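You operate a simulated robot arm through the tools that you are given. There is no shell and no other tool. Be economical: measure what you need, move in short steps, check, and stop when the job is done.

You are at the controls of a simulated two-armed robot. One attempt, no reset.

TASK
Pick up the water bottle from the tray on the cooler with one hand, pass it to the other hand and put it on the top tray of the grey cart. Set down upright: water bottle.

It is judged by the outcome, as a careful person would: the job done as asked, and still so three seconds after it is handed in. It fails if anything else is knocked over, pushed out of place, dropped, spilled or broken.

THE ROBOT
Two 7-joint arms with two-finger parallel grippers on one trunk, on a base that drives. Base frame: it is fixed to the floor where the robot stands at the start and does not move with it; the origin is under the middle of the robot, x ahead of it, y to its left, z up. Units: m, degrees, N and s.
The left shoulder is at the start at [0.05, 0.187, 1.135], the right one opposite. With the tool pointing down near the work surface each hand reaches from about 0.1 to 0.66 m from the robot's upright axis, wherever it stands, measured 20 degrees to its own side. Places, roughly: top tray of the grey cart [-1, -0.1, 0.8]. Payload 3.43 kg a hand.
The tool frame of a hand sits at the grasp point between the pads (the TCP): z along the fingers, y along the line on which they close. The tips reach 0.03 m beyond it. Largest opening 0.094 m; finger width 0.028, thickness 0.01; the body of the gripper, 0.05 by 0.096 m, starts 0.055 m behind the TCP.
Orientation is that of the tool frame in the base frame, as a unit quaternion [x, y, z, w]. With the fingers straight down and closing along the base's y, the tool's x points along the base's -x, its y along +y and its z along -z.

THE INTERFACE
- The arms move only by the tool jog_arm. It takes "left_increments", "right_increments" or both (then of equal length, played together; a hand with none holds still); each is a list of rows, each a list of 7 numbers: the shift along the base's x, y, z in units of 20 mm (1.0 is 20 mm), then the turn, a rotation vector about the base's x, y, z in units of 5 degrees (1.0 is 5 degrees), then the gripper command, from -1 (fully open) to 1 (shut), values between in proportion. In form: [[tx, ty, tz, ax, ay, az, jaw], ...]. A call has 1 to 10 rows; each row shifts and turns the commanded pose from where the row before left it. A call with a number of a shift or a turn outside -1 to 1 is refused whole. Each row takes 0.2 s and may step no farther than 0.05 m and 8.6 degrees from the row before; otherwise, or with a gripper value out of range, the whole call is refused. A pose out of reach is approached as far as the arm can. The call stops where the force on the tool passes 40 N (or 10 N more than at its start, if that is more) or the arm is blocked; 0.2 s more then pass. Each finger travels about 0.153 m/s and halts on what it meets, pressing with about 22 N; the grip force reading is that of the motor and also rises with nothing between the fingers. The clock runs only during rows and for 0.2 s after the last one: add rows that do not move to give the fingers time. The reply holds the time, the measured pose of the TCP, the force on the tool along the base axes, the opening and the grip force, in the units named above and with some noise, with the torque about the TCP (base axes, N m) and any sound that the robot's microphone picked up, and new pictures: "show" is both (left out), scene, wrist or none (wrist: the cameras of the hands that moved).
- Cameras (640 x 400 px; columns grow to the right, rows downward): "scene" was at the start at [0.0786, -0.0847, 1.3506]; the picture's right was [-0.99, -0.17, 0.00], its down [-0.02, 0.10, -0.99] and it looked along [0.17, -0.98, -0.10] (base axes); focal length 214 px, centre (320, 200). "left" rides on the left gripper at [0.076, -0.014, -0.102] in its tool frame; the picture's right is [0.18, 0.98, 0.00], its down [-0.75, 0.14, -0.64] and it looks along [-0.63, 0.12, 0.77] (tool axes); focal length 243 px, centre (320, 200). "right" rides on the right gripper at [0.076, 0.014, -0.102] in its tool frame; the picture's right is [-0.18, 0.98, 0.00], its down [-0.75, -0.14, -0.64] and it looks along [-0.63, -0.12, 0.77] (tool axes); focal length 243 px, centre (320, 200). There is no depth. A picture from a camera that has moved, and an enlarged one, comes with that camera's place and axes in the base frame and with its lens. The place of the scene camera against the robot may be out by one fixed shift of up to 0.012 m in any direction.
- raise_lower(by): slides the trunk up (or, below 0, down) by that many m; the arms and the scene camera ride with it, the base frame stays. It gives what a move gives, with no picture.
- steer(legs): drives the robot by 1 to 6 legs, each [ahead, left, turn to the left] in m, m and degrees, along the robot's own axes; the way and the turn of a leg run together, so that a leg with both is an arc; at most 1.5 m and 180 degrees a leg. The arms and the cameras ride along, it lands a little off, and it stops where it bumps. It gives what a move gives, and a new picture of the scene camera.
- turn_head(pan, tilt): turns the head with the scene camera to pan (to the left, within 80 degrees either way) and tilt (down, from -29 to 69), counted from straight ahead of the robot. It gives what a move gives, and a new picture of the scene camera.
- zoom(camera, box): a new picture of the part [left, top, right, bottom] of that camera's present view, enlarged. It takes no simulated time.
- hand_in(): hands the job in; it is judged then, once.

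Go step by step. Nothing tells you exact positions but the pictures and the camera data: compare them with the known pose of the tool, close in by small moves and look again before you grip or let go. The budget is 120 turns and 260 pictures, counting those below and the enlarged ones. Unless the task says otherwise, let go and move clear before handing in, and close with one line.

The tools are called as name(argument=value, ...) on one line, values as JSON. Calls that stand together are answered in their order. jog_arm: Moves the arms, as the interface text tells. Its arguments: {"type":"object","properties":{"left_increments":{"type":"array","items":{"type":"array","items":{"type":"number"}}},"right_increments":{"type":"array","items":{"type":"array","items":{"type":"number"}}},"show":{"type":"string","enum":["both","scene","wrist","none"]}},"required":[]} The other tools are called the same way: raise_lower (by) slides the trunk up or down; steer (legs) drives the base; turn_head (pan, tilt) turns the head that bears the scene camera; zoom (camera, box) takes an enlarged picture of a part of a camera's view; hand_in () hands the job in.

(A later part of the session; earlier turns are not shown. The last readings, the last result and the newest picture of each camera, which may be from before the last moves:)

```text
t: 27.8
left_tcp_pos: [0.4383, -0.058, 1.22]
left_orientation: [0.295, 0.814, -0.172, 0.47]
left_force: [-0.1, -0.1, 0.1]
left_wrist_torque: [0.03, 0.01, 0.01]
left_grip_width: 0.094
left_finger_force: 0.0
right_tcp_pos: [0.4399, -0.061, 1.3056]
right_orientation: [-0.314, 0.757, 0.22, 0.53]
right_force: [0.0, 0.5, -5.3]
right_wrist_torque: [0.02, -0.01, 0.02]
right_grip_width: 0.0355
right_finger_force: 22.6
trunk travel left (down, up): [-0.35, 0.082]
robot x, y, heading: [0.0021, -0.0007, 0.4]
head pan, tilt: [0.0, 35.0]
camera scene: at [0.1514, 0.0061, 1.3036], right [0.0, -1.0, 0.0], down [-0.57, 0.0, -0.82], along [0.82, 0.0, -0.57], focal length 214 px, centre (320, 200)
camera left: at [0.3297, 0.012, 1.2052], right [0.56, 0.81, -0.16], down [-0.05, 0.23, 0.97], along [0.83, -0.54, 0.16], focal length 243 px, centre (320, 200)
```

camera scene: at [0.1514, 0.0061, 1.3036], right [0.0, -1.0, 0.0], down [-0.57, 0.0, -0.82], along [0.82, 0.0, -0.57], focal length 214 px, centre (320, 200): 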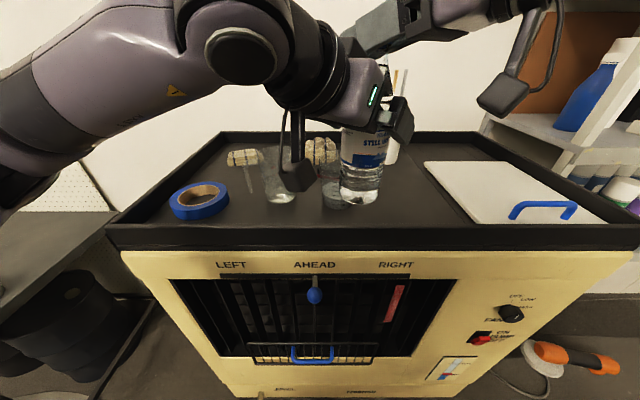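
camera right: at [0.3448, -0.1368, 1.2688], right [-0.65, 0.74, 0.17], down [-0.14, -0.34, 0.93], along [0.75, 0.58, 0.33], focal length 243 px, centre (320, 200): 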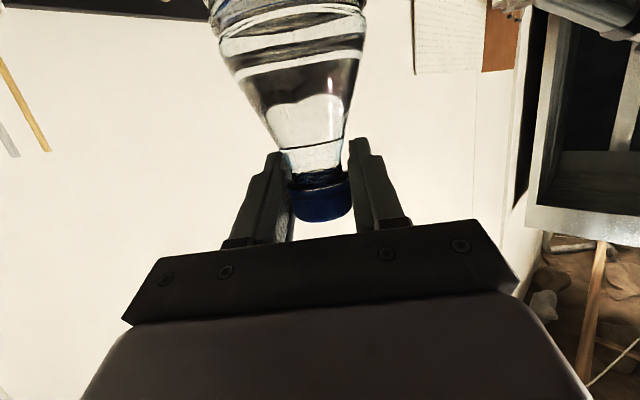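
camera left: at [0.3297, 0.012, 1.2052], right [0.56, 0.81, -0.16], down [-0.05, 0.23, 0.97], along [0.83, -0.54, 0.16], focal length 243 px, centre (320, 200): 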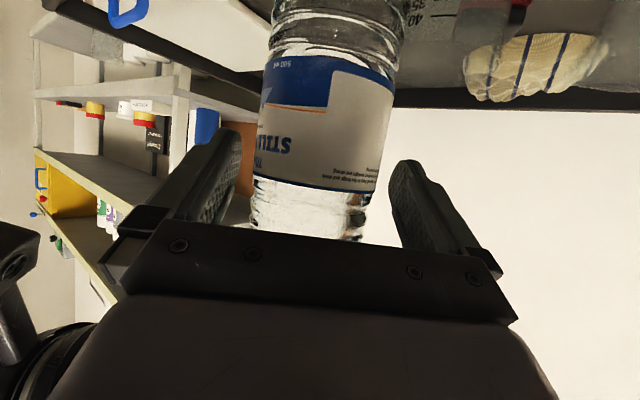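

The bottle's upper body sits between the left fingers. Closing the left hand while the right still holds.

jog_arm(left_increments=[[0, 0, 0, 0, 0, 0, 0], [0, 0, 0, 0, 0, 0, 1], [0, 0, 0, 0, 0, 0, 1], [0, 0, 0, 0, 0, 0, 1]])

```text
t: 28.8
left_tcp_pos: [0.4373, -0.058, 1.2183]
left_orientation: [0.297, 0.814, -0.172, 0.469]
left_force: [-6.1, -11.3, -0.3]
left_wrist_torque: [0.67, -0.25, -0.08]
left_grip_width: 0.0673
left_finger_force: 21.5
right_tcp_pos: [0.4408, -0.0604, 1.3064]
right_orientation: [-0.314, 0.757, 0.22, 0.53]
right_force: [6.9, 10.8, -2.9]
right_wrist_torque: [0.26, -0.31, -0.05]
right_grip_width: 0.0357
right_finger_force: 21.6
trunk travel left (down, up): [-0.35, 0.082]
robot x, y, heading: [0.0007, -0.0004, -0.3]
head pan, tilt: [0.0, 35.0]
camera scene: at [0.1514, 0.0059, 1.3036], right [0.0, -1.0, 0.0], down [-0.57, 0.0, -0.82], along [0.82, 0.0, -0.57], focal length 214 px, centre (320, 200)
camera left: at [0.329, 0.0117, 1.2049], right [0.56, 0.81, -0.16], down [-0.05, 0.22, 0.97], along [0.82, -0.54, 0.16], focal length 243 px, centre (320, 200)
```

scene: 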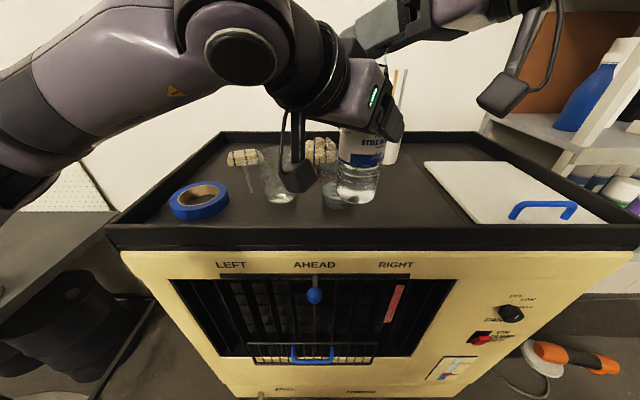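
left: 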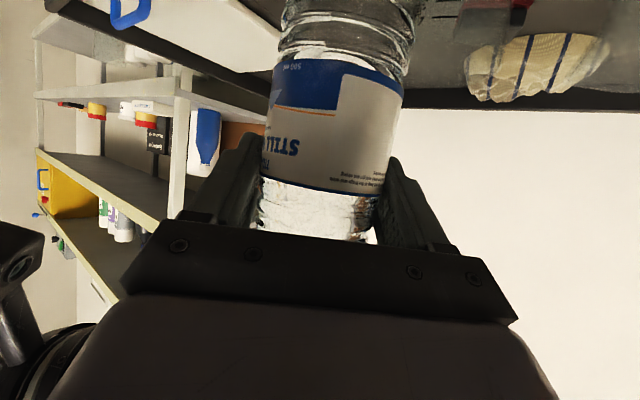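

Left hand grips at 67 mm, with a ~12 N sideways load between the hands. I'll relieve it with a few millimetres before releasing the right.

jog_arm(left_increments=[[-0.06, -0.08, 0, 0, 0, 0, 1], [-0.06, -0.08, 0, 0, 0, 0, 1], [0, 0, 0, 0, 0, 0, 1]], show="none")

```text
t: 29.6
left_tcp_pos: [0.4372, -0.0588, 1.2191]
left_orientation: [0.293, 0.816, -0.17, 0.469]
left_force: [3.8, 3.4, -0.1]
left_wrist_torque: [0.01, 0.1, 0.01]
left_grip_width: 0.067
left_finger_force: 22.2
right_tcp_pos: [0.4396, -0.0614, 1.307]
right_orientation: [-0.312, 0.757, 0.219, 0.53]
right_force: [-3.0, -3.7, -1.7]
right_wrist_torque: [-0.24, 0.27, 0.06]
right_grip_width: 0.0353
right_finger_force: 22.3
trunk travel left (down, up): [-0.35, 0.082]
robot x, y, heading: [0.0043, 0.0016, -0.1]
head pan, tilt: [0.0, 35.0]
```

Nearly neutral. Now I open the right hand and back it off along its own axis.

jog_arm(left_increments=[[0.02, 0.03, 0, 0, 0, 0, 1], [0, 0, 0, 0, 0, 0, 1], [0, 0, 0, 0, 0, 0, 1], [0, 0, 0, 0, 0, 0, 1], [0, 0, 0, 0, 0, 0, 1], [0, 0, 0, 0, 0, 0, 1], [0, 0, 0, 0, 0, 0, 1]], right_increments=[[0, 0, 0, 0, 0, 0, 1], [0, 0, 0, 0, 0, 0, 0], [0, 0, 0, 0, 0, 0, -0.4], [0, 0, 0, 0, 0, 0, -0.4], [-0.5, -0.5, 0.2, 0, 0, 0, -0.4], [-0.7, -0.7, 0.3, 0, 0, 0, -0.4], [-0.7, -0.7, 0.3, 0, 0, 0, -0.4]])

```text
t: 31.2
left_tcp_pos: [0.4357, -0.0599, 1.2203]
left_orientation: [0.295, 0.814, -0.172, 0.47]
left_force: [0.1, -0.7, 0.4]
left_wrist_torque: [0.03, 0.03, 0.01]
left_grip_width: 0.0673
left_finger_force: 21.9
right_tcp_pos: [0.4002, -0.0977, 1.322]
right_orientation: [-0.315, 0.757, 0.22, 0.529]
right_force: [0.5, 0.7, 0.4]
right_wrist_torque: [0.01, -0.02, 0.0]
right_grip_width: 0.0658
right_finger_force: 0.0
trunk travel left (down, up): [-0.35, 0.082]
robot x, y, heading: [-0.0019, 0.0018, 0.0]
head pan, tilt: [0.0, 35.0]
camera scene: at [0.1512, 0.0056, 1.3036], right [0.0, -1.0, 0.0], down [-0.57, 0.0, -0.82], along [0.82, 0.0, -0.57], focal length 214 px, centre (320, 200)
camera right: at [0.3052, -0.1742, 1.2852], right [-0.65, 0.74, 0.17], down [-0.14, -0.34, 0.93], along [0.75, 0.58, 0.33], focal length 243 px, centre (320, 200)
camera left: at [0.3283, 0.0098, 1.2059], right [0.56, 0.81, -0.16], down [-0.05, 0.23, 0.97], along [0.83, -0.53, 0.17], focal length 243 px, centre (320, 200)
```

scene: 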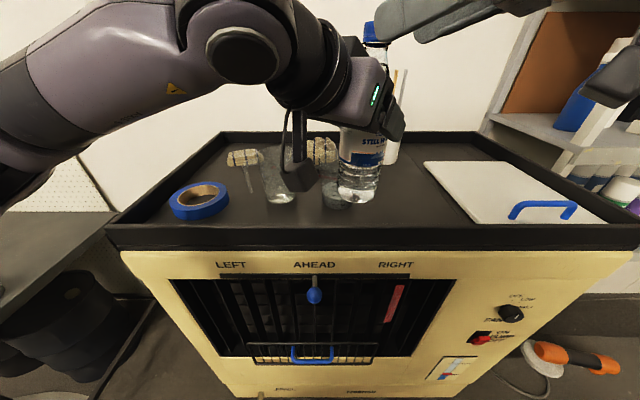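
right: 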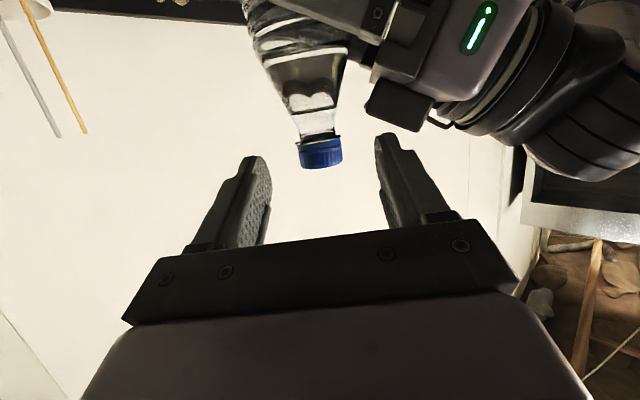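
left: 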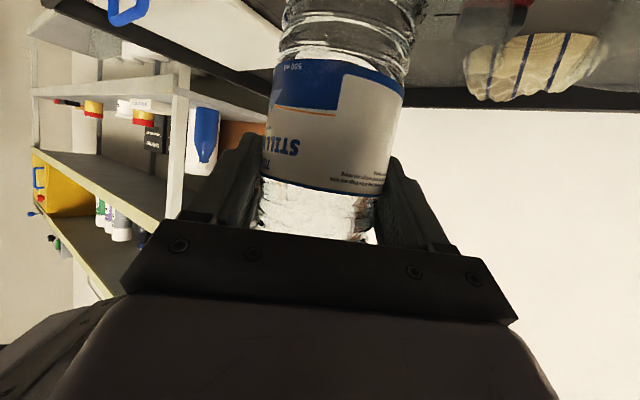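

The left hand holds the bottle alone, upright. Retract the right hand well clear and look around before driving.

jog_arm(right_increments=[[-0.7, -0.7, 0, 0, 0, 0, -0.4], [-0.7, -0.8, 0, 0, 0, 0, -0.4], [-0.7, -0.8, 0, 0, 0, 0, -0.4], [-0.5, -1, 0, 0, 0, -1, -0.4], [-0.5, -1, 0, 0, 0, -1, -0.4], [-0.5, -1, 0, 0, 0, -1, -0.4], [0, -1, 0, 0, 0, -1, -0.4], [0, -1, 0, 0, 0, -1, -0.4], [0, -1, 0, 0, 0, -1, -0.4], [0, -1, 0, 0, 0, -1, -0.4]], left_increments=[[0, 0, 0.5, 0, 0, 0, 1], [0, 0, 0.5, 0, 0, 0, 1], [0, 0, 0.5, 0, 0, 0, 1], [0, 0, 0, 0, 0, 0, 1], [0, 0, 0, 0, 0, 0, 1], [0, 0, 0, 0, 0, 0, 1], [-0.5, 0, 0, 0, 0, 0, 1], [-0.5, 0, 0, 0, 0, 0, 1], [-0.5, 0, 0, 0, 0, 0, 1], [-0.5, 0, 0, 0, 0, 0, 1]], show="none")

turn_head(pan=75, tilt=20)

turn_head(pan=-80, tilt=30)

```text
t: 33.4
left_tcp_pos: [0.394, -0.0587, 1.2482]
left_orientation: [0.297, 0.814, -0.172, 0.469]
left_force: [0.4, -0.4, -5.0]
left_wrist_torque: [-0.01, 0.01, -0.02]
left_grip_width: 0.0671
left_finger_force: 22.2
right_tcp_pos: [0.3295, -0.2857, 1.3248]
right_orientation: [-0.07, 0.816, 0.049, 0.571]
right_force: [0.1, -1.1, 0.5]
right_wrist_torque: [0.0, 0.0, 0.02]
right_grip_width: 0.066
right_finger_force: 0.1
trunk travel left (down, up): [-0.35, 0.082]
robot x, y, heading: [0.0004, 0.0008, -0.0]
head pan, tilt: [0.0, 35.0]
```

```text
t: 34.8
left_tcp_pos: [0.394, -0.0597, 1.2474]
left_orientation: [0.296, 0.814, -0.172, 0.47]
left_force: [0.1, -0.9, -5.3]
left_wrist_torque: [0.02, -0.03, -0.01]
left_grip_width: 0.0673
left_finger_force: 21.8
right_tcp_pos: [0.3307, -0.2841, 1.3249]
right_orientation: [-0.071, 0.816, 0.049, 0.571]
right_force: [-0.7, -0.2, -0.8]
right_wrist_torque: [0.03, 0.0, 0.0]
right_grip_width: 0.0659
right_finger_force: 0.1
trunk travel left (down, up): [-0.35, 0.082]
robot x, y, heading: [-0.0012, -0.0014, -0.4]
head pan, tilt: [75.0, 20.0]
camera scene: at [0.0875, 0.0959, 1.3274], right [0.97, -0.26, 0.0], down [-0.09, -0.33, -0.94], along [0.24, 0.91, -0.34], focal length 214 px, centre (320, 200)
```

scene: 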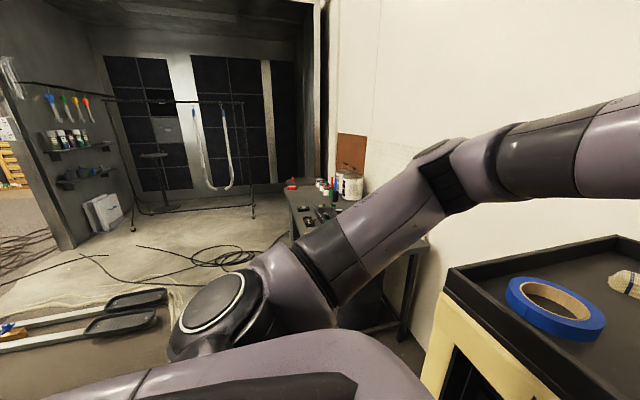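

```text
t: 37.2
left_tcp_pos: [0.3952, -0.0607, 1.2467]
left_orientation: [0.297, 0.814, -0.172, 0.47]
left_force: [-0.2, 0.3, -5.0]
left_wrist_torque: [0.0, 0.02, 0.01]
left_grip_width: 0.0672
left_finger_force: 22.1
right_tcp_pos: [0.3317, -0.2853, 1.3241]
right_orientation: [-0.071, 0.817, 0.049, 0.571]
right_force: [-0.4, -0.6, 0.6]
right_wrist_torque: [0.0, -0.02, 0.01]
right_grip_width: 0.0656
right_finger_force: 0.0
trunk travel left (down, up): [-0.35, 0.082]
robot x, y, heading: [-0.0019, -0.0033, 0.1]
head pan, tilt: [-80.0, 30.0]
camera scene: at [0.0791, -0.0831, 1.3114], right [-0.98, -0.17, 0.0], down [-0.09, 0.49, -0.87], along [0.15, -0.85, -0.5], focal length 214 px, centre (320, 200)
```

scene: 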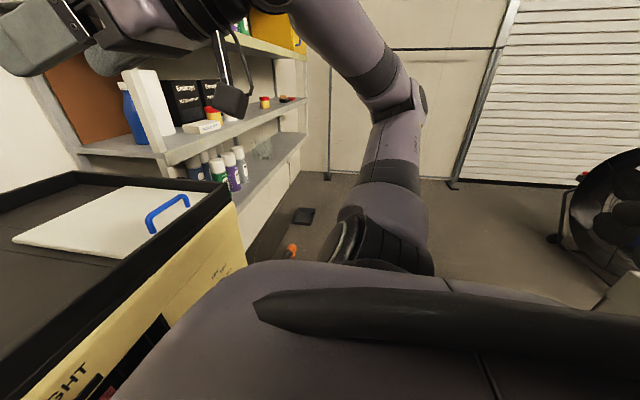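

Left side is open floor; I'll back off 0.1 m and turn left 90° in steps, looking as I go.

steer(legs=[[-0.1, 0, 0], [0, 0, 45]])

turn_head(pan=80, tilt=30)

```text
t: 40.4
left_tcp_pos: [0.2254, 0.2345, 1.2478]
left_orientation: [-0.034, 0.865, 0.018, 0.5]
left_force: [-1.0, -0.6, -5.6]
left_wrist_torque: [-0.03, 0.01, 0.0]
left_grip_width: 0.0674
left_finger_force: 22.1
right_tcp_pos: [0.3384, 0.0273, 1.3241]
right_orientation: [-0.374, 0.728, 0.262, 0.51]
right_force: [0.0, -0.2, 0.6]
right_wrist_torque: [-0.01, 0.02, -0.02]
right_grip_width: 0.0657
right_finger_force: 0.1
trunk travel left (down, up): [-0.35, 0.082]
robot x, y, heading: [-0.0964, -0.0023, 44.0]
head pan, tilt: [-80.0, 30.0]
camera scene: at [0.0223, -0.0054, 1.3114], right [-0.58, -0.81, 0.0], down [-0.41, 0.29, -0.87], along [0.7, -0.5, -0.5], focal length 214 px, centre (320, 200)
```

scene: 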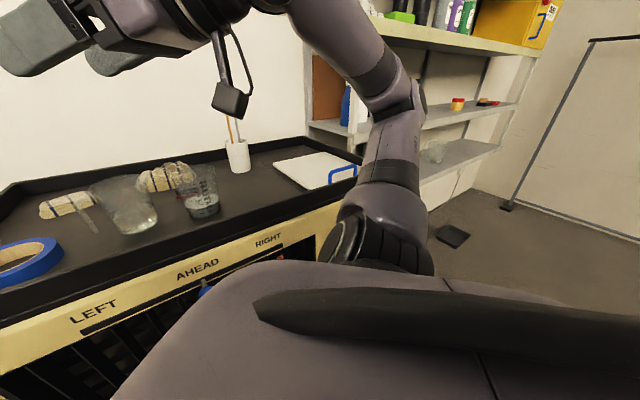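

```text
t: 42.9
left_tcp_pos: [0.2264, 0.2339, 1.2478]
left_orientation: [-0.033, 0.866, 0.018, 0.499]
left_force: [0.5, -0.1, -4.7]
left_wrist_torque: [-0.04, -0.01, 0.01]
left_grip_width: 0.0672
left_finger_force: 21.9
right_tcp_pos: [0.3378, 0.0276, 1.3234]
right_orientation: [-0.375, 0.728, 0.263, 0.51]
right_force: [-0.3, -0.9, -0.3]
right_wrist_torque: [-0.02, 0.02, -0.01]
right_grip_width: 0.0659
right_finger_force: 0.2
trunk travel left (down, up): [-0.35, 0.082]
robot x, y, heading: [-0.0993, 0.0014, 44.1]
head pan, tilt: [80.0, 30.0]
camera scene: at [-0.1023, 0.1217, 1.3114], right [0.83, 0.56, 0.0], down [0.28, -0.41, -0.87], along [-0.49, 0.71, -0.5], focal length 214 px, centre (320, 200)
```

scene: 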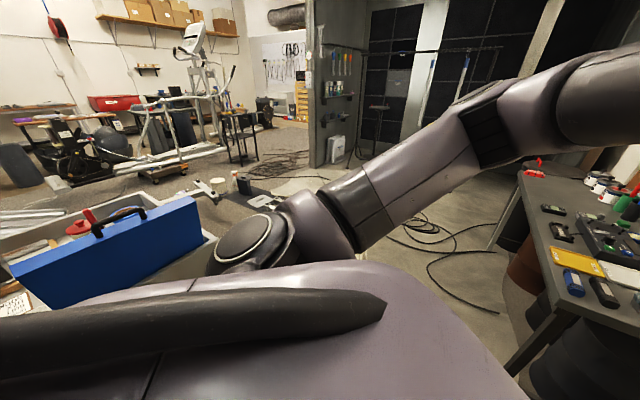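

The grey cart is visible behind-left, with a blue toolbox on its tray near its front. Turning further left.

steer(legs=[[0, 0, 90]])

turn_head(pan=45, tilt=30)

```text
t: 47.0
left_tcp_pos: [-0.3242, 0.33, 1.2472]
left_orientation: [0.629, -0.596, -0.362, -0.344]
left_force: [-0.6, -0.1, -4.7]
left_wrist_torque: [0.0, -0.04, -0.01]
left_grip_width: 0.0673
left_finger_force: 21.7
right_tcp_pos: [-0.117, 0.4361, 1.3243]
right_orientation: [0.777, -0.26, -0.544, -0.181]
right_force: [0.9, 0.7, -0.1]
right_wrist_torque: [0.01, -0.01, 0.01]
right_grip_width: 0.066
right_finger_force: 0.1
trunk travel left (down, up): [-0.35, 0.082]
robot x, y, heading: [-0.0981, -0.0017, 133.1]
head pan, tilt: [80.0, 30.0]
camera scene: at [-0.2091, -0.0004, 1.3114], right [-0.55, 0.84, 0.0], down [0.42, 0.27, -0.87], along [-0.73, -0.47, -0.5], focal length 214 px, centre (320, 200)
```

scene: 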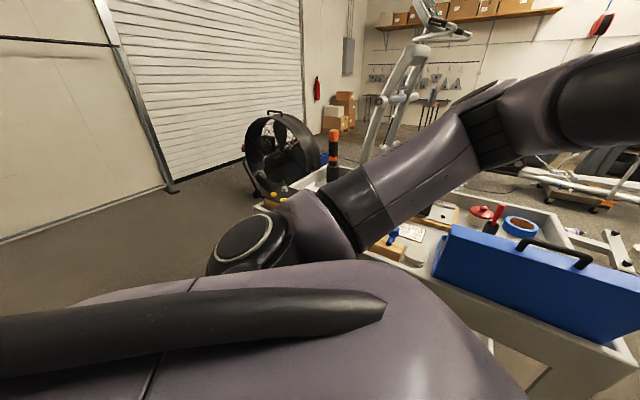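

```text
t: 48.0
left_tcp_pos: [-0.324, 0.3289, 1.2481]
left_orientation: [0.628, -0.596, -0.362, -0.345]
left_force: [0.6, 0.0, -5.7]
left_wrist_torque: [-0.04, 0.03, -0.01]
left_grip_width: 0.0675
left_finger_force: 22.4
right_tcp_pos: [-0.1158, 0.436, 1.3232]
right_orientation: [0.777, -0.259, -0.544, -0.181]
right_force: [0.0, -0.2, -0.7]
right_wrist_torque: [-0.02, -0.01, -0.01]
right_grip_width: 0.0658
right_finger_force: 0.0
trunk travel left (down, up): [-0.35, 0.082]
robot x, y, heading: [-0.097, -0.0032, 133.2]
head pan, tilt: [45.0, 30.0]
camera scene: at [-0.2237, 0.0519, 1.3114], right [0.03, 1.0, 0.0], down [0.5, -0.02, -0.87], along [-0.87, 0.03, -0.5], focal length 214 px, centre (320, 200)
```

scene: 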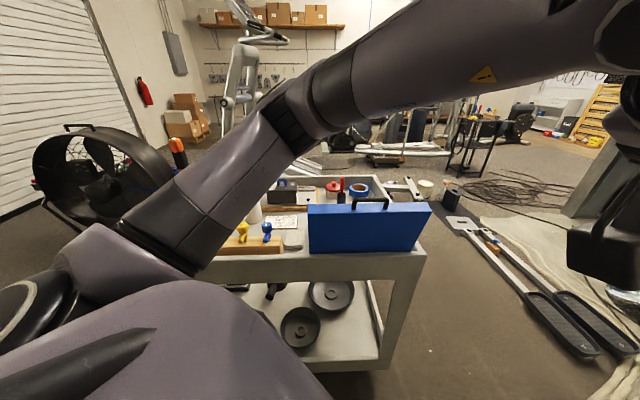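

The cart's top tray is cluttered. I'll finish the turn to face it and look straight.

steer(legs=[[0, 0, 47]])

turn_head(pan=-10, tilt=35)

```text
t: 50.6
left_tcp_pos: [-0.4926, 0.0608, 1.2477]
left_orientation: [0.813, -0.298, -0.47, -0.173]
left_force: [-1.3, -0.5, -4.4]
left_wrist_torque: [0.02, -0.02, -0.02]
left_grip_width: 0.0672
left_finger_force: 21.9
right_tcp_pos: [-0.4276, 0.2855, 1.3244]
right_orientation: [0.816, 0.07, -0.571, 0.05]
right_force: [0.1, -0.6, 0.0]
right_wrist_torque: [-0.01, -0.01, 0.01]
right_grip_width: 0.0654
right_finger_force: 0.1
trunk travel left (down, up): [-0.35, 0.082]
robot x, y, heading: [-0.0975, 0.0053, 179.9]
head pan, tilt: [45.0, 30.0]
camera scene: at [-0.2162, -0.0576, 1.3113], right [-0.7, 0.71, 0.0], down [0.35, 0.35, -0.87], along [-0.61, -0.61, -0.5], focal length 214 px, centre (320, 200)
```

scene: 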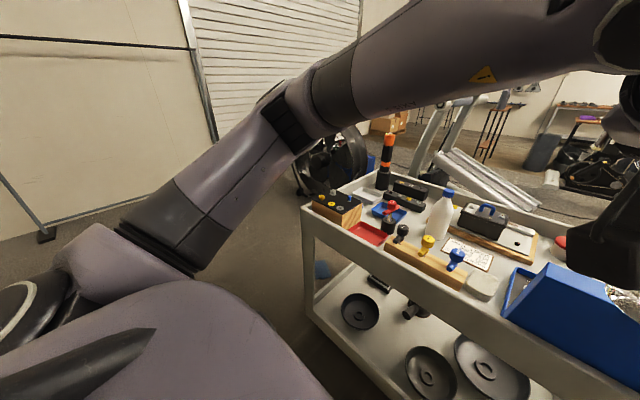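

```text
t: 51.8
left_tcp_pos: [-0.4916, 0.0607, 1.2477]
left_orientation: [0.812, -0.299, -0.47, -0.174]
left_force: [-0.4, 0.1, -4.9]
left_wrist_torque: [0.01, -0.04, -0.01]
left_grip_width: 0.0676
left_finger_force: 22.3
right_tcp_pos: [-0.428, 0.2856, 1.3237]
right_orientation: [0.816, 0.07, -0.571, 0.05]
right_force: [-0.3, 0.5, -0.1]
right_wrist_torque: [0.01, 0.02, 0.0]
right_grip_width: 0.0658
right_finger_force: 0.1
trunk travel left (down, up): [-0.35, 0.082]
robot x, y, heading: [-0.1002, -0.0034, 179.9]
head pan, tilt: [-10.0, 35.0]
camera scene: at [-0.2386, 0.0218, 1.3036], right [0.18, 0.98, 0.0], down [0.56, -0.1, -0.82], along [-0.81, 0.14, -0.57], focal length 214 px, centre (320, 200)
```

scene: 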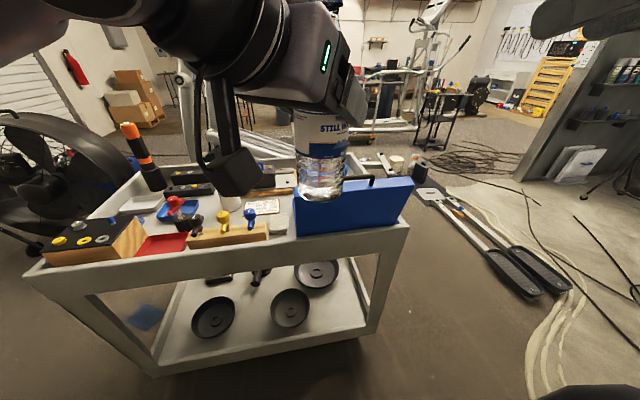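

The tray is crowded, so I need a clear view of free space. I'll move the bottle hand to robot-left and raise the trunk for a higher look.

jog_arm(left_increments=[[0, -1, 0, 0, 0, 0, 1], [0, -1, 0, 0, 0, 0, 1], [0, -1, 0, 0, 0, 0, 1], [0, -1, 0, 0, 0, 0, 1], [0, -1, 0, 0, 0, 0, 1], [0, -1, 0, 0, 0, 0, 1], [0, -1, 0, 0, 0, 0, 1], [0, -1, 0, 0, 0, 0, 1], [0, -1, 0, 0, 0, 0, 1], [0, -1, 0, 0, 0, 0, 1]], show="none")

raise_lower(by=0.08)

turn_head(pan=0, tilt=40)

zoom(camera="scene", box=[120, 40, 480, 260])

```text
t: 54.0
left_tcp_pos: [-0.491, -0.1405, 1.2475]
left_orientation: [0.814, -0.297, -0.469, -0.172]
left_force: [0.4, -0.2, -5.4]
left_wrist_torque: [-0.01, -0.01, 0.01]
left_grip_width: 0.0672
left_finger_force: 22.1
right_tcp_pos: [-0.4278, 0.2853, 1.3251]
right_orientation: [0.816, 0.071, -0.571, 0.049]
right_force: [0.0, -0.5, 0.2]
right_wrist_torque: [0.02, -0.06, -0.02]
right_grip_width: 0.0657
right_finger_force: 0.1
trunk travel left (down, up): [-0.35, 0.082]
robot x, y, heading: [-0.0987, 0.0029, 179.8]
head pan, tilt: [-10.0, 35.0]
```

```text
t: 55.2
left_tcp_pos: [-0.4923, -0.1395, 1.3274]
left_orientation: [0.813, -0.298, -0.469, -0.173]
left_force: [0.1, -0.2, -5.6]
left_wrist_torque: [0.0, -0.03, 0.03]
left_grip_width: 0.0675
left_finger_force: 21.4
right_tcp_pos: [-0.4271, 0.2846, 1.4034]
right_orientation: [0.816, 0.071, -0.572, 0.05]
right_force: [-0.4, 0.9, 0.1]
right_wrist_torque: [0.0, 0.01, 0.03]
right_grip_width: 0.0658
right_finger_force: 0.1
trunk travel left (down, up): [-0.43, 0.002]
robot x, y, heading: [-0.0973, -0.0001, 179.7]
head pan, tilt: [-10.0, 35.0]
```

```text
t: 55.9
left_tcp_pos: [-0.492, -0.14, 1.3278]
left_orientation: [0.814, -0.297, -0.469, -0.172]
left_force: [0.7, -0.9, -4.7]
left_wrist_torque: [0.0, -0.02, -0.02]
left_grip_width: 0.0675
left_finger_force: 22.0
right_tcp_pos: [-0.4278, 0.2858, 1.4035]
right_orientation: [0.816, 0.07, -0.571, 0.049]
right_force: [0.4, 0.5, 0.0]
right_wrist_torque: [0.02, 0.0, -0.05]
right_grip_width: 0.0659
right_finger_force: 0.1
trunk travel left (down, up): [-0.43, 0.002]
robot x, y, heading: [-0.0992, 0.0011, 180.0]
head pan, tilt: [0.0, 40.0]
camera scene: at [-0.237, 0.0064, 1.376], right [0.0, 1.0, 0.0], down [0.64, 0.0, -0.77], along [-0.77, 0.0, -0.64], focal length 214 px, centre (320, 200)
```

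scene: 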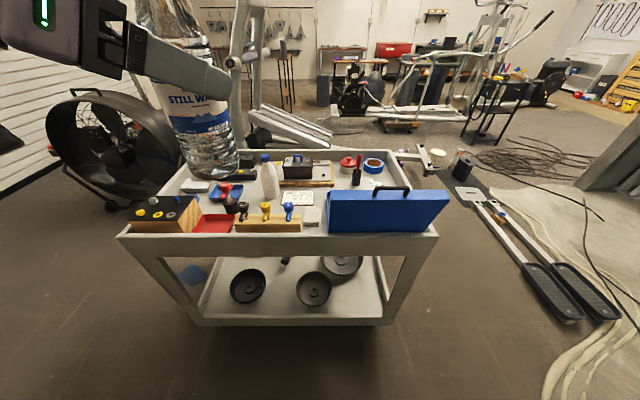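

```text
1.78 times, centred on (300, 150) of scene
camera zoom: at [-0.237, 0.0064, 1.376], right [0.0, 1.0, 0.0], down [0.64, 0.0, -0.77], along [-0.77, 0.0, -0.64], focal length 381 px, centre (356, 289)
```

zoom: 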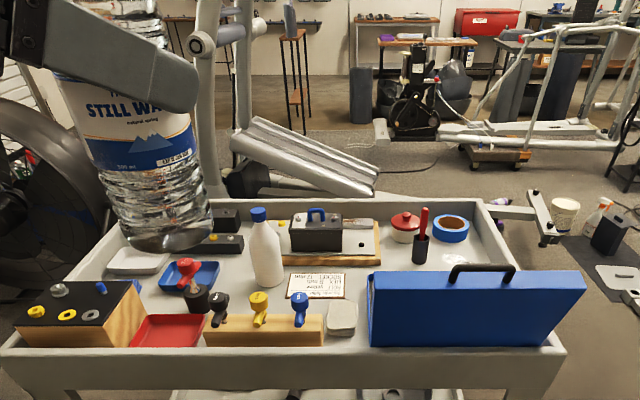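

Free floor space is visible on the tray behind the blue toolbox, at about (-1.03, 0.3), between toolbox, screwdriver cup and tape roll. I'll strafe right and drive up closer, then inspect that place from above.

steer(legs=[[0, -0.38, 0], [0.17, 0, 0]])

turn_head(pan=0, tilt=50)

zoom(camera="scene", box=[160, 20, 480, 220])

```text
t: 60.9
left_tcp_pos: [-0.6589, 0.2379, 1.3287]
left_orientation: [0.814, -0.296, -0.469, -0.171]
left_force: [-0.6, 0.7, -4.8]
left_wrist_torque: [0.02, -0.05, 0.01]
left_grip_width: 0.0672
left_finger_force: 22.5
right_tcp_pos: [-0.5957, 0.664, 1.4034]
right_orientation: [0.816, 0.072, -0.572, 0.051]
right_force: [-0.1, 0.9, -0.3]
right_wrist_torque: [0.0, 0.02, -0.01]
right_grip_width: 0.0659
right_finger_force: 0.1
trunk travel left (down, up): [-0.43, 0.002]
robot x, y, heading: [-0.2667, 0.3798, -179.9]
head pan, tilt: [0.0, 40.0]
camera scene: at [-0.4046, 0.3851, 1.3759], right [0.0, 1.0, 0.0], down [0.64, 0.0, -0.77], along [-0.77, 0.0, -0.64], focal length 214 px, centre (320, 200)
```

scene: 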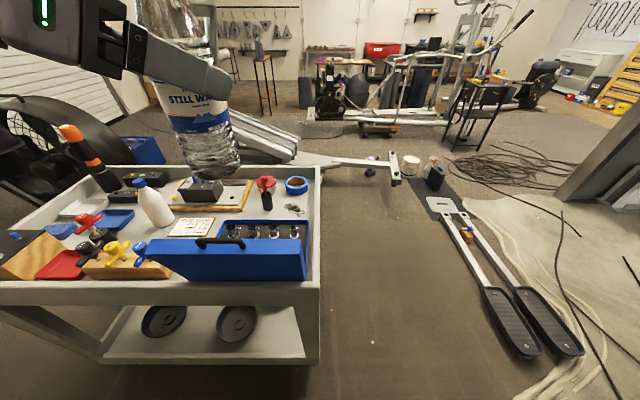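

```text
t: 61.6
left_tcp_pos: [-0.6586, 0.2385, 1.3289]
left_orientation: [0.814, -0.296, -0.469, -0.171]
left_force: [0.9, -0.6, -4.6]
left_wrist_torque: [-0.03, -0.05, 0.01]
left_grip_width: 0.0674
left_finger_force: 21.9
right_tcp_pos: [-0.596, 0.6638, 1.4038]
right_orientation: [0.816, 0.071, -0.571, 0.049]
right_force: [-0.6, 0.4, 0.5]
right_wrist_torque: [0.0, 0.02, -0.03]
right_grip_width: 0.0656
right_finger_force: 0.1
trunk travel left (down, up): [-0.43, 0.002]
robot x, y, heading: [-0.2664, 0.3848, -179.7]
head pan, tilt: [0.0, 50.0]
camera scene: at [-0.3957, 0.3851, 1.3619], right [0.0, 1.0, 0.0], down [0.77, 0.0, -0.64], along [-0.64, 0.0, -0.77], focal length 214 px, centre (320, 200)
```

scene: 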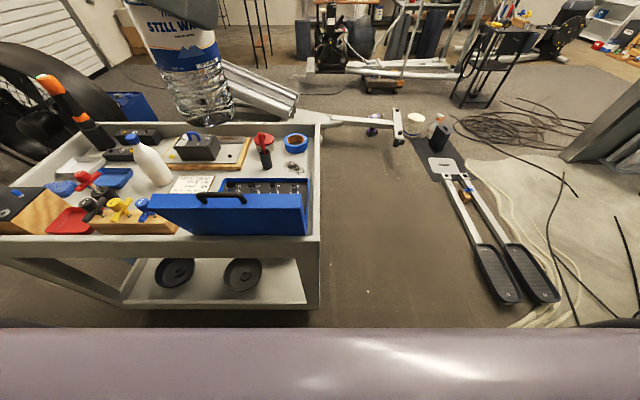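

```text
2.00 times, centred on (320, 120) of scene
camera zoom: at [-0.3957, 0.3851, 1.3619], right [0.0, 1.0, 0.0], down [0.77, 0.0, -0.64], along [-0.64, 0.0, -0.77], focal length 429 px, centre (320, 360)
```

zoom: 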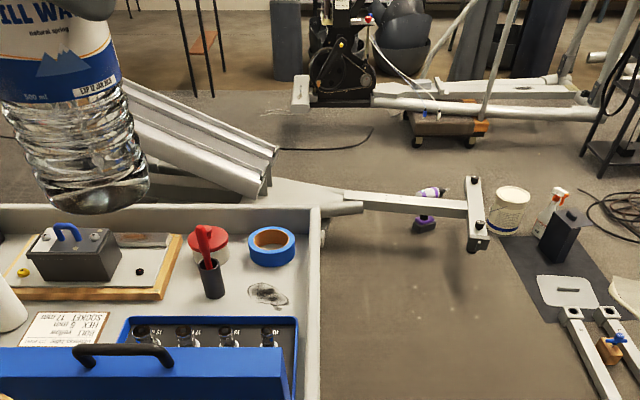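

What I took for a toolbox is an open case with sockets in it. I need a closer look at the remaining free areas, including the dark squiggle on the tray.

zoom(camera="scene", box=[230, 120, 330, 190])

zoom(camera="scene", box=[0, 120, 200, 245])

```text
5.71 times, centred on (280, 155) of scene
camera zoom: at [-0.3957, 0.3851, 1.3619], right [0.0, 1.0, 0.0], down [0.77, 0.0, -0.64], along [-0.64, 0.0, -0.77], focal length 1226 px, centre (549, 457)
```

zoom: 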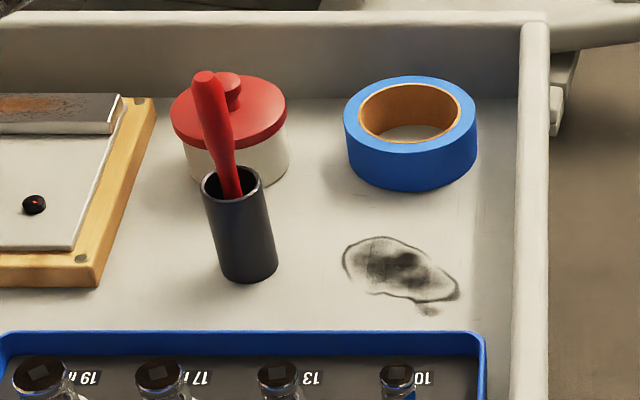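

```text
3.20 times, centred on (100, 182) of scene
camera zoom: at [-0.3957, 0.3851, 1.3619], right [0.0, 1.0, 0.0], down [0.77, 0.0, -0.64], along [-0.64, 0.0, -0.77], focal length 686 px, centre (1024, 256)
```

zoom: 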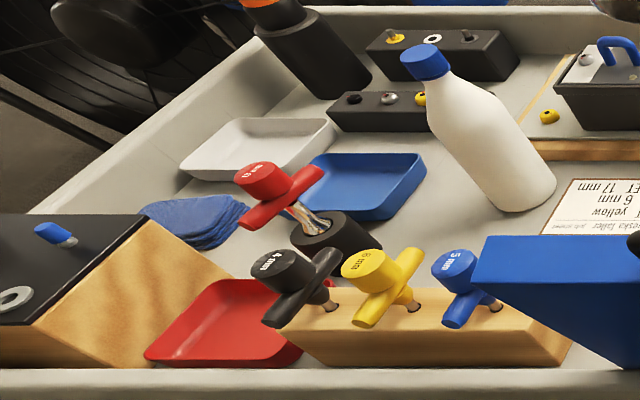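

The squiggle is only a stain on the tray floor, so the free patch is about 15×17 cm centred near (-1.03, 0.285, 0.80). To keep the hand's low-hanging camera clear of the sockets, I'll come at it from the cart's open right corner: strafe, drive on and turn 45°.

steer(legs=[[0, -0.5, 0], [0.22, 0, 0]])

```text
t: 67.8
left_tcp_pos: [-0.8772, 0.7426, 1.3278]
left_orientation: [0.814, -0.296, -0.469, -0.171]
left_force: [0.4, 0.2, -5.2]
left_wrist_torque: [-0.01, -0.01, 0.0]
left_grip_width: 0.0674
left_finger_force: 22.0
right_tcp_pos: [-0.814, 1.1679, 1.4034]
right_orientation: [0.816, 0.071, -0.571, 0.051]
right_force: [-0.1, 0.3, -1.2]
right_wrist_torque: [-0.01, -0.01, 0.02]
right_grip_width: 0.0658
right_finger_force: 0.0
trunk travel left (down, up): [-0.43, 0.002]
robot x, y, heading: [-0.4842, 0.8804, 179.9]
head pan, tilt: [0.0, 50.0]
camera scene: at [-0.615, 0.889, 1.3617], right [0.0, 1.0, 0.0], down [0.77, 0.0, -0.64], along [-0.64, 0.0, -0.77], focal length 214 px, centre (320, 200)
```

scene: 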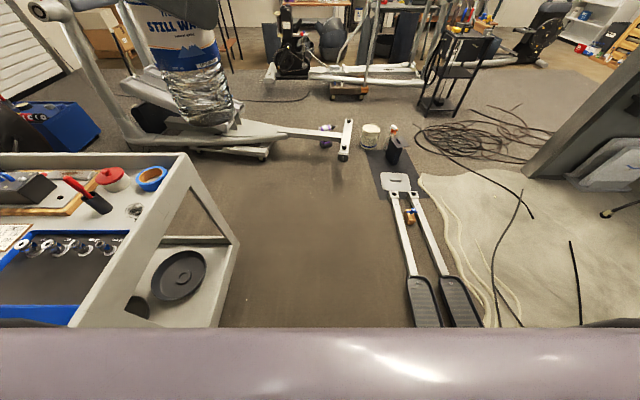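

Clear floor ahead. Drive the remaining bit and turn toward the cart.

steer(legs=[[0.2, 0, 0], [0, 0, 45]])

turn_head(pan=0, tilt=45)

```text
t: 71.4
left_tcp_pos: [-0.868, 0.5072, 1.328]
left_orientation: [0.865, 0.032, -0.5, 0.017]
left_force: [-0.5, -0.1, -5.4]
left_wrist_torque: [0.02, -0.04, -0.01]
left_grip_width: 0.0671
left_finger_force: 21.8
right_tcp_pos: [-1.1186, 0.8569, 1.4034]
right_orientation: [0.729, 0.373, -0.511, 0.261]
right_force: [-0.1, -1.1, 0.4]
right_wrist_torque: [0.01, 0.0, 0.01]
right_grip_width: 0.0657
right_finger_force: 0.0
trunk travel left (down, up): [-0.43, 0.002]
robot x, y, heading: [-0.6831, 0.8784, -135.9]
head pan, tilt: [0.0, 50.0]
camera scene: at [-0.7756, 0.7945, 1.3618], right [-0.7, 0.72, 0.0], down [0.55, 0.53, -0.64], along [-0.46, -0.45, -0.77], focal length 214 px, centre (320, 200)
```

scene: 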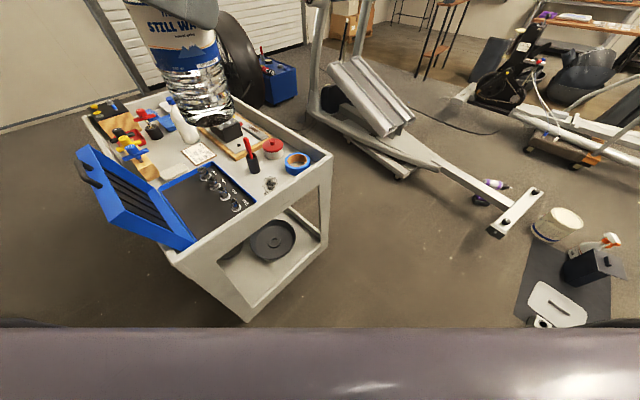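

```text
t: 72.1
left_tcp_pos: [-0.8684, 0.5084, 1.3272]
left_orientation: [0.866, 0.031, -0.499, 0.017]
left_force: [-0.2, 0.1, -5.0]
left_wrist_torque: [0.0, 0.02, 0.02]
left_grip_width: 0.0674
left_finger_force: 22.1
right_tcp_pos: [-1.1181, 0.8565, 1.4037]
right_orientation: [0.73, 0.372, -0.51, 0.26]
right_force: [-0.5, 0.4, 0.3]
right_wrist_torque: [-0.02, 0.0, 0.02]
right_grip_width: 0.0659
right_finger_force: 0.1
trunk travel left (down, up): [-0.43, 0.002]
robot x, y, heading: [-0.6831, 0.8849, -135.9]
head pan, tilt: [0.0, 45.0]
camera scene: at [-0.7788, 0.7916, 1.3687], right [-0.7, 0.72, 0.0], down [0.51, 0.49, -0.71], along [-0.51, -0.49, -0.71], focal length 214 px, centre (320, 200)
```

scene: 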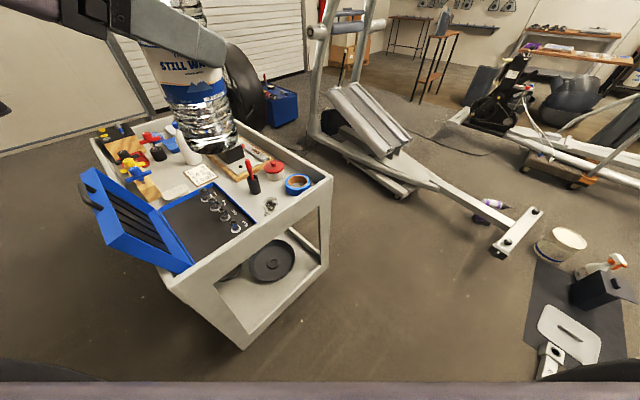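

zoom(camera="scene", box=[190, 130, 350, 260])

jog_arm(left_increments=[[0, 0, 0, 0, 0, 1, 1], [0, 0, 0, 0, 0, 1, 1], [0, 0, 0, 0, 0, 1, 1], [0, 0, 0, 0, 0, 1, 1], [0, 0, 0, 0, 0, 1, 1], [0, 0, 0, 0, 0, 1, 1], [0, 0, 0, 0, 0, 1, 1], [0, 0, 0, 0, 0, 1, 1]], show="wrist")

```text
3.08 times, centred on (270, 195) of scene
camera zoom: at [-0.7788, 0.7916, 1.3687], right [-0.7, 0.72, 0.0], down [0.51, 0.49, -0.71], along [-0.51, -0.49, -0.71], focal length 660 px, centre (474, 215)
```

zoom: 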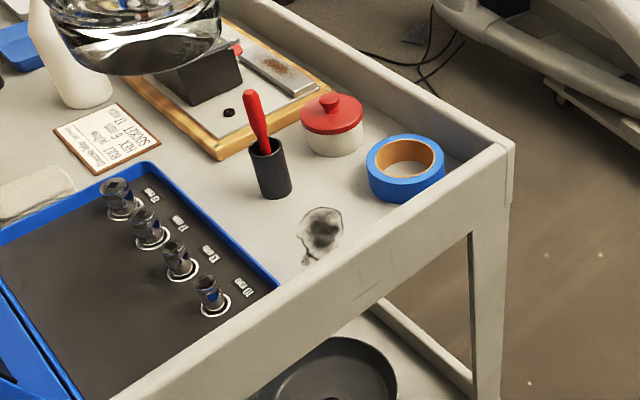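

```text
t: 73.9
left_tcp_pos: [-0.8674, 0.508, 1.3273]
left_orientation: [0.802, 0.326, -0.463, 0.188]
left_force: [-0.1, -0.6, -4.4]
left_wrist_torque: [0.04, 0.01, -0.01]
left_grip_width: 0.0675
left_finger_force: 21.7
right_tcp_pos: [-1.1186, 0.8563, 1.4038]
right_orientation: [0.729, 0.373, -0.511, 0.262]
right_force: [0.1, 0.2, -0.3]
right_wrist_torque: [-0.03, 0.01, 0.01]
right_grip_width: 0.0657
right_finger_force: 0.0
trunk travel left (down, up): [-0.43, 0.002]
robot x, y, heading: [-0.683, 0.8858, -135.8]
head pan, tilt: [0.0, 45.0]
camera left: at [-0.7883, 0.6057, 1.3134], right [0.75, -0.64, -0.16], down [0.23, 0.02, 0.97], along [-0.62, -0.77, 0.16], focal length 243 px, centre (320, 200)
```

left: 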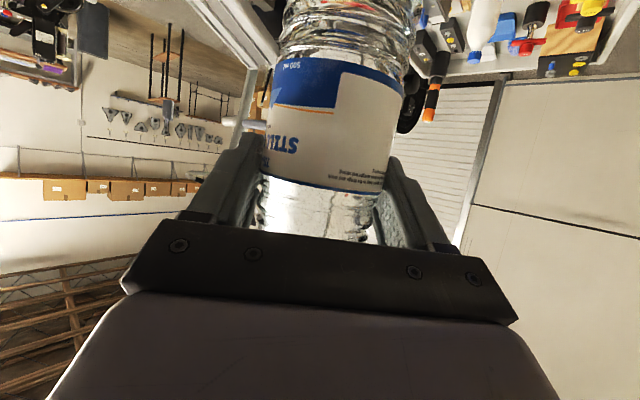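

The patch is confirmed free. Carrying the bottle over it at height.

jog_arm(left_increments=[[-0.75, -1, 0, 0, 0, 0, 1], [-0.75, -1, 0, 0, 0, 0, 1], [-0.75, -1, 0, 0, 0, 0, 1], [-0.75, -1, 0, 0, 0, 0, 1], [-0.75, -1, 0, 0, 0, 0, 1], [-0.75, -1, 0, 0, 0, 0, 1], [-0.75, -1, 0, 0, 0, 0, 1], [-0.75, -1, 0, 0, 0, 0, 1], [-0.75, -1, 0, 0, 0, 0, 1], [-0.75, -1, 0, 0, 0, 0, 1]], show="none")

raise_lower(by=-0.22)

turn_head(pan=0, tilt=35)

```text
t: 76.1
left_tcp_pos: [-1.0172, 0.3062, 1.3264]
left_orientation: [0.803, 0.326, -0.462, 0.188]
left_force: [0.3, -0.3, -5.0]
left_wrist_torque: [0.03, -0.01, -0.03]
left_grip_width: 0.0673
left_finger_force: 22.9
right_tcp_pos: [-1.1188, 0.8562, 1.4044]
right_orientation: [0.729, 0.373, -0.511, 0.261]
right_force: [0.0, 0.5, -0.2]
right_wrist_torque: [0.01, 0.04, 0.0]
right_grip_width: 0.0657
right_finger_force: 0.1
trunk travel left (down, up): [-0.43, 0.002]
robot x, y, heading: [-0.6829, 0.8849, -135.8]
head pan, tilt: [0.0, 45.0]
```

```text
t: 78.4
left_tcp_pos: [-1.0175, 0.3077, 1.106]
left_orientation: [0.803, 0.326, -0.463, 0.187]
left_force: [0.1, -1.2, -5.5]
left_wrist_torque: [0.01, 0.01, -0.03]
left_grip_width: 0.0672
left_finger_force: 21.8
right_tcp_pos: [-1.1188, 0.8566, 1.1826]
right_orientation: [0.729, 0.373, -0.511, 0.261]
right_force: [0.0, -0.2, 0.6]
right_wrist_torque: [0.01, 0.0, -0.02]
right_grip_width: 0.0659
right_finger_force: 0.0
trunk travel left (down, up): [-0.21, 0.222]
robot x, y, heading: [-0.6839, 0.8839, -136.0]
head pan, tilt: [0.0, 45.0]
```

```text
t: 79.1
left_tcp_pos: [-1.0173, 0.3082, 1.1069]
left_orientation: [0.803, 0.325, -0.463, 0.187]
left_force: [0.1, -0.7, -5.1]
left_wrist_torque: [0.03, -0.04, -0.01]
left_grip_width: 0.067
left_finger_force: 22.1
right_tcp_pos: [-1.119, 0.8574, 1.1839]
right_orientation: [0.73, 0.373, -0.511, 0.261]
right_force: [-0.2, 0.8, 0.3]
right_wrist_torque: [0.02, 0.0, 0.01]
right_grip_width: 0.0658
right_finger_force: 0.0
trunk travel left (down, up): [-0.21, 0.222]
robot x, y, heading: [-0.6814, 0.8805, -135.8]
head pan, tilt: [0.0, 35.0]
camera scene: at [-0.7837, 0.7868, 1.1635], right [-0.7, 0.72, 0.0], down [0.41, 0.4, -0.82], along [-0.59, -0.57, -0.57], focal length 214 px, centre (320, 200)
```

scene: 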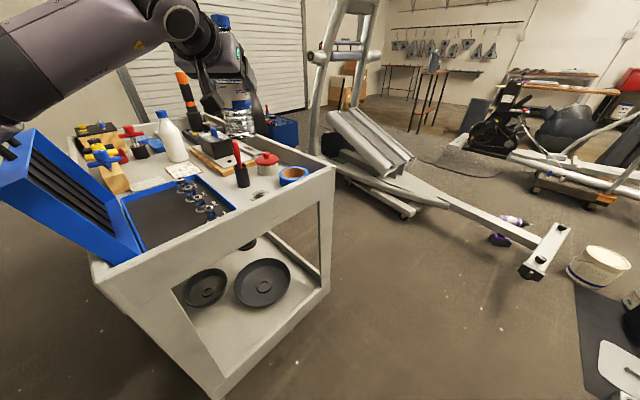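

Bottle base is ~0.2 m above the tray. Fine-align in xy and lower 0.1 m, then look.

jog_arm(left_increments=[[-0.25, -0.5, 0, 0, 0, 0, 1], [-0.25, -0.5, 0, 0, 0, 0, 1], [0, 0, -1, 0, 0, 0, 1], [0, 0, -1, 0, 0, 0, 1], [0, 0, -1, 0, 0, 0, 1], [0, 0, -1, 0, 0, 0, 1], [0, 0, -1, 0, 0, 0, 1]])

zoom(camera="scene", box=[140, 60, 340, 220])

```text
t: 80.7
left_tcp_pos: [-1.0288, 0.2876, 1.0054]
left_orientation: [0.803, 0.325, -0.464, 0.187]
left_force: [0.3, -0.8, -5.3]
left_wrist_torque: [0.0, -0.01, 0.01]
left_grip_width: 0.0674
left_finger_force: 22.1
right_tcp_pos: [-1.1192, 0.8571, 1.1836]
right_orientation: [0.729, 0.373, -0.511, 0.261]
right_force: [-0.1, -0.5, -0.7]
right_wrist_torque: [0.03, 0.05, -0.01]
right_grip_width: 0.0658
right_finger_force: 0.0
trunk travel left (down, up): [-0.21, 0.222]
robot x, y, heading: [-0.6806, 0.8837, -135.8]
head pan, tilt: [0.0, 35.0]
camera scene: at [-0.7837, 0.7867, 1.1635], right [-0.7, 0.72, 0.0], down [0.41, 0.4, -0.82], along [-0.59, -0.57, -0.57], focal length 214 px, centre (320, 200)
camera left: at [-0.9477, 0.385, 0.9921], right [0.75, -0.64, -0.16], down [0.23, 0.02, 0.97], along [-0.62, -0.77, 0.16], focal length 243 px, centre (320, 200)
```

scene: 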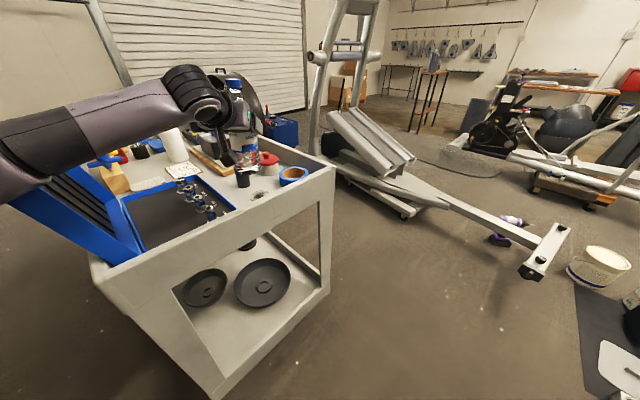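
left: 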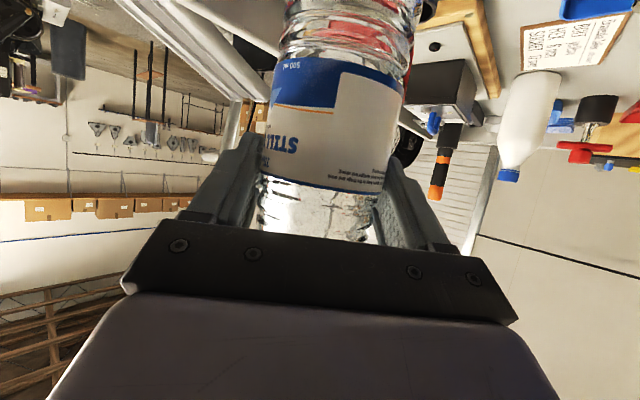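

```text
2.50 times, centred on (240, 140) of scene
camera zoom: at [-0.7837, 0.7867, 1.1635], right [-0.7, 0.72, 0.0], down [0.41, 0.4, -0.82], along [-0.59, -0.57, -0.57], focal length 536 px, centre (520, 350)
```

zoom: 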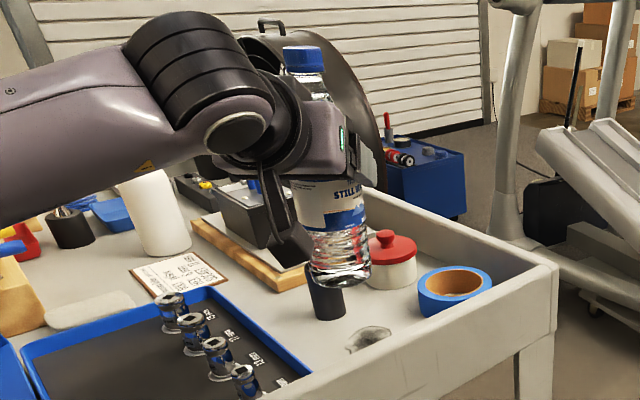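

Base is exactly above the stain, upright, and the camera block will clear the wall by ~3 cm. Lowering 75 mm more.

jog_arm(left_increments=[[0, 0, -1, 0, 0, 0, 1], [0, 0, -1, 0, 0, 0, 1], [0, 0, -1, 0, 0, 0, 1], [0, 0, -0.75, 0, 0, 0, 1]], show="none")

zoom(camera="scene", box=[190, 80, 310, 220])

```text
t: 81.7
left_tcp_pos: [-1.0278, 0.289, 0.9319]
left_orientation: [0.803, 0.325, -0.463, 0.187]
left_force: [0.5, -0.6, -4.5]
left_wrist_torque: [0.01, 0.02, -0.01]
left_grip_width: 0.0671
left_finger_force: 22.3
right_tcp_pos: [-1.1176, 0.8581, 1.1851]
right_orientation: [0.729, 0.372, -0.511, 0.261]
right_force: [0.1, 0.1, 0.6]
right_wrist_torque: [0.0, -0.01, 0.0]
right_grip_width: 0.0658
right_finger_force: 0.2
trunk travel left (down, up): [-0.21, 0.222]
robot x, y, heading: [-0.6821, 0.8844, -136.1]
head pan, tilt: [0.0, 35.0]
```

```text
2.86 times, centred on (250, 150) of scene
camera zoom: at [-0.7837, 0.7881, 1.1638], right [-0.7, 0.72, 0.0], down [0.41, 0.4, -0.82], along [-0.59, -0.57, -0.57], focal length 613 px, centre (520, 343)
```

zoom: 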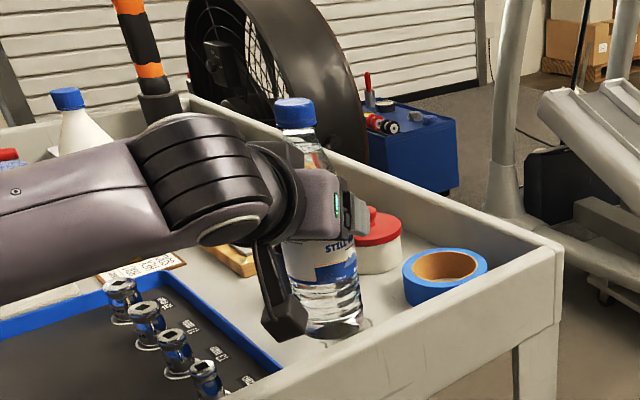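

About 30 mm to go. Descending in 5 mm steps, watching the force.

jog_arm(left_increments=[[0, 0, -0.25, 0, 0, 0, 1], [0, 0, -0.25, 0, 0, 0, 1], [0, 0, -0.25, 0, 0, 0, 1], [0, 0, -0.25, 0, 0, 0, 1]], show="none")

zoom(camera="scene", box=[210, 120, 290, 220])

```text
t: 82.7
left_tcp_pos: [-1.0288, 0.2896, 0.9124]
left_orientation: [0.803, 0.324, -0.463, 0.187]
left_force: [-0.4, 0.4, -5.2]
left_wrist_torque: [0.01, 0.02, -0.05]
left_grip_width: 0.0674
left_finger_force: 22.4
right_tcp_pos: [-1.1179, 0.8591, 1.1853]
right_orientation: [0.729, 0.372, -0.511, 0.262]
right_force: [-0.8, 0.3, -0.1]
right_wrist_torque: [0.0, 0.0, 0.01]
right_grip_width: 0.0659
right_finger_force: 0.1
trunk travel left (down, up): [-0.21, 0.222]
robot x, y, heading: [-0.6857, 0.8834, -135.8]
head pan, tilt: [0.0, 35.0]
```

```text
4.00 times, centred on (250, 170) of scene
camera zoom: at [-0.7838, 0.7889, 1.1638], right [-0.7, 0.72, 0.0], down [0.41, 0.4, -0.82], along [-0.59, -0.57, -0.57], focal length 858 px, centre (600, 320)
```

zoom: 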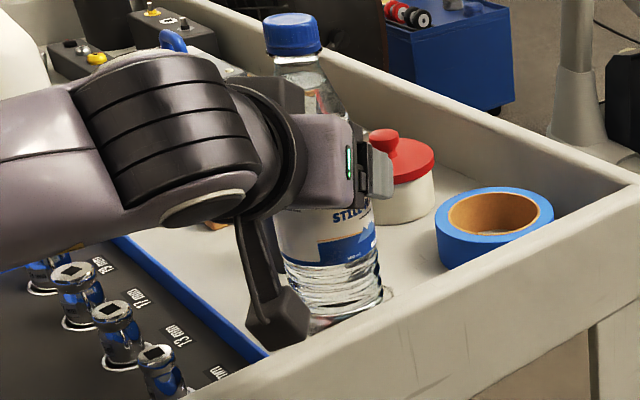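

jog_arm(left_increments=[[0, 0, -0.12, 0, 0, 0, 1], [0, 0, -0.12, 0, 0, 0, 1], [0, 0, -0.12, 0, 0, 0, 1], [0, 0, 0, 0, 0, 0, 1]], show="none")

```text
t: 83.7
left_tcp_pos: [-1.0276, 0.2897, 0.9041]
left_orientation: [0.803, 0.325, -0.463, 0.188]
left_force: [0.8, 0.7, -6.1]
left_wrist_torque: [0.04, -0.02, -0.01]
left_grip_width: 0.0674
left_finger_force: 21.9
right_tcp_pos: [-1.1186, 0.8599, 1.1842]
right_orientation: [0.73, 0.372, -0.511, 0.262]
right_force: [-0.2, 0.5, 0.6]
right_wrist_torque: [-0.01, 0.01, -0.03]
right_grip_width: 0.0656
right_finger_force: 0.0
trunk travel left (down, up): [-0.21, 0.222]
robot x, y, heading: [-0.6841, 0.8839, -135.8]
head pan, tilt: [0.0, 35.0]
```

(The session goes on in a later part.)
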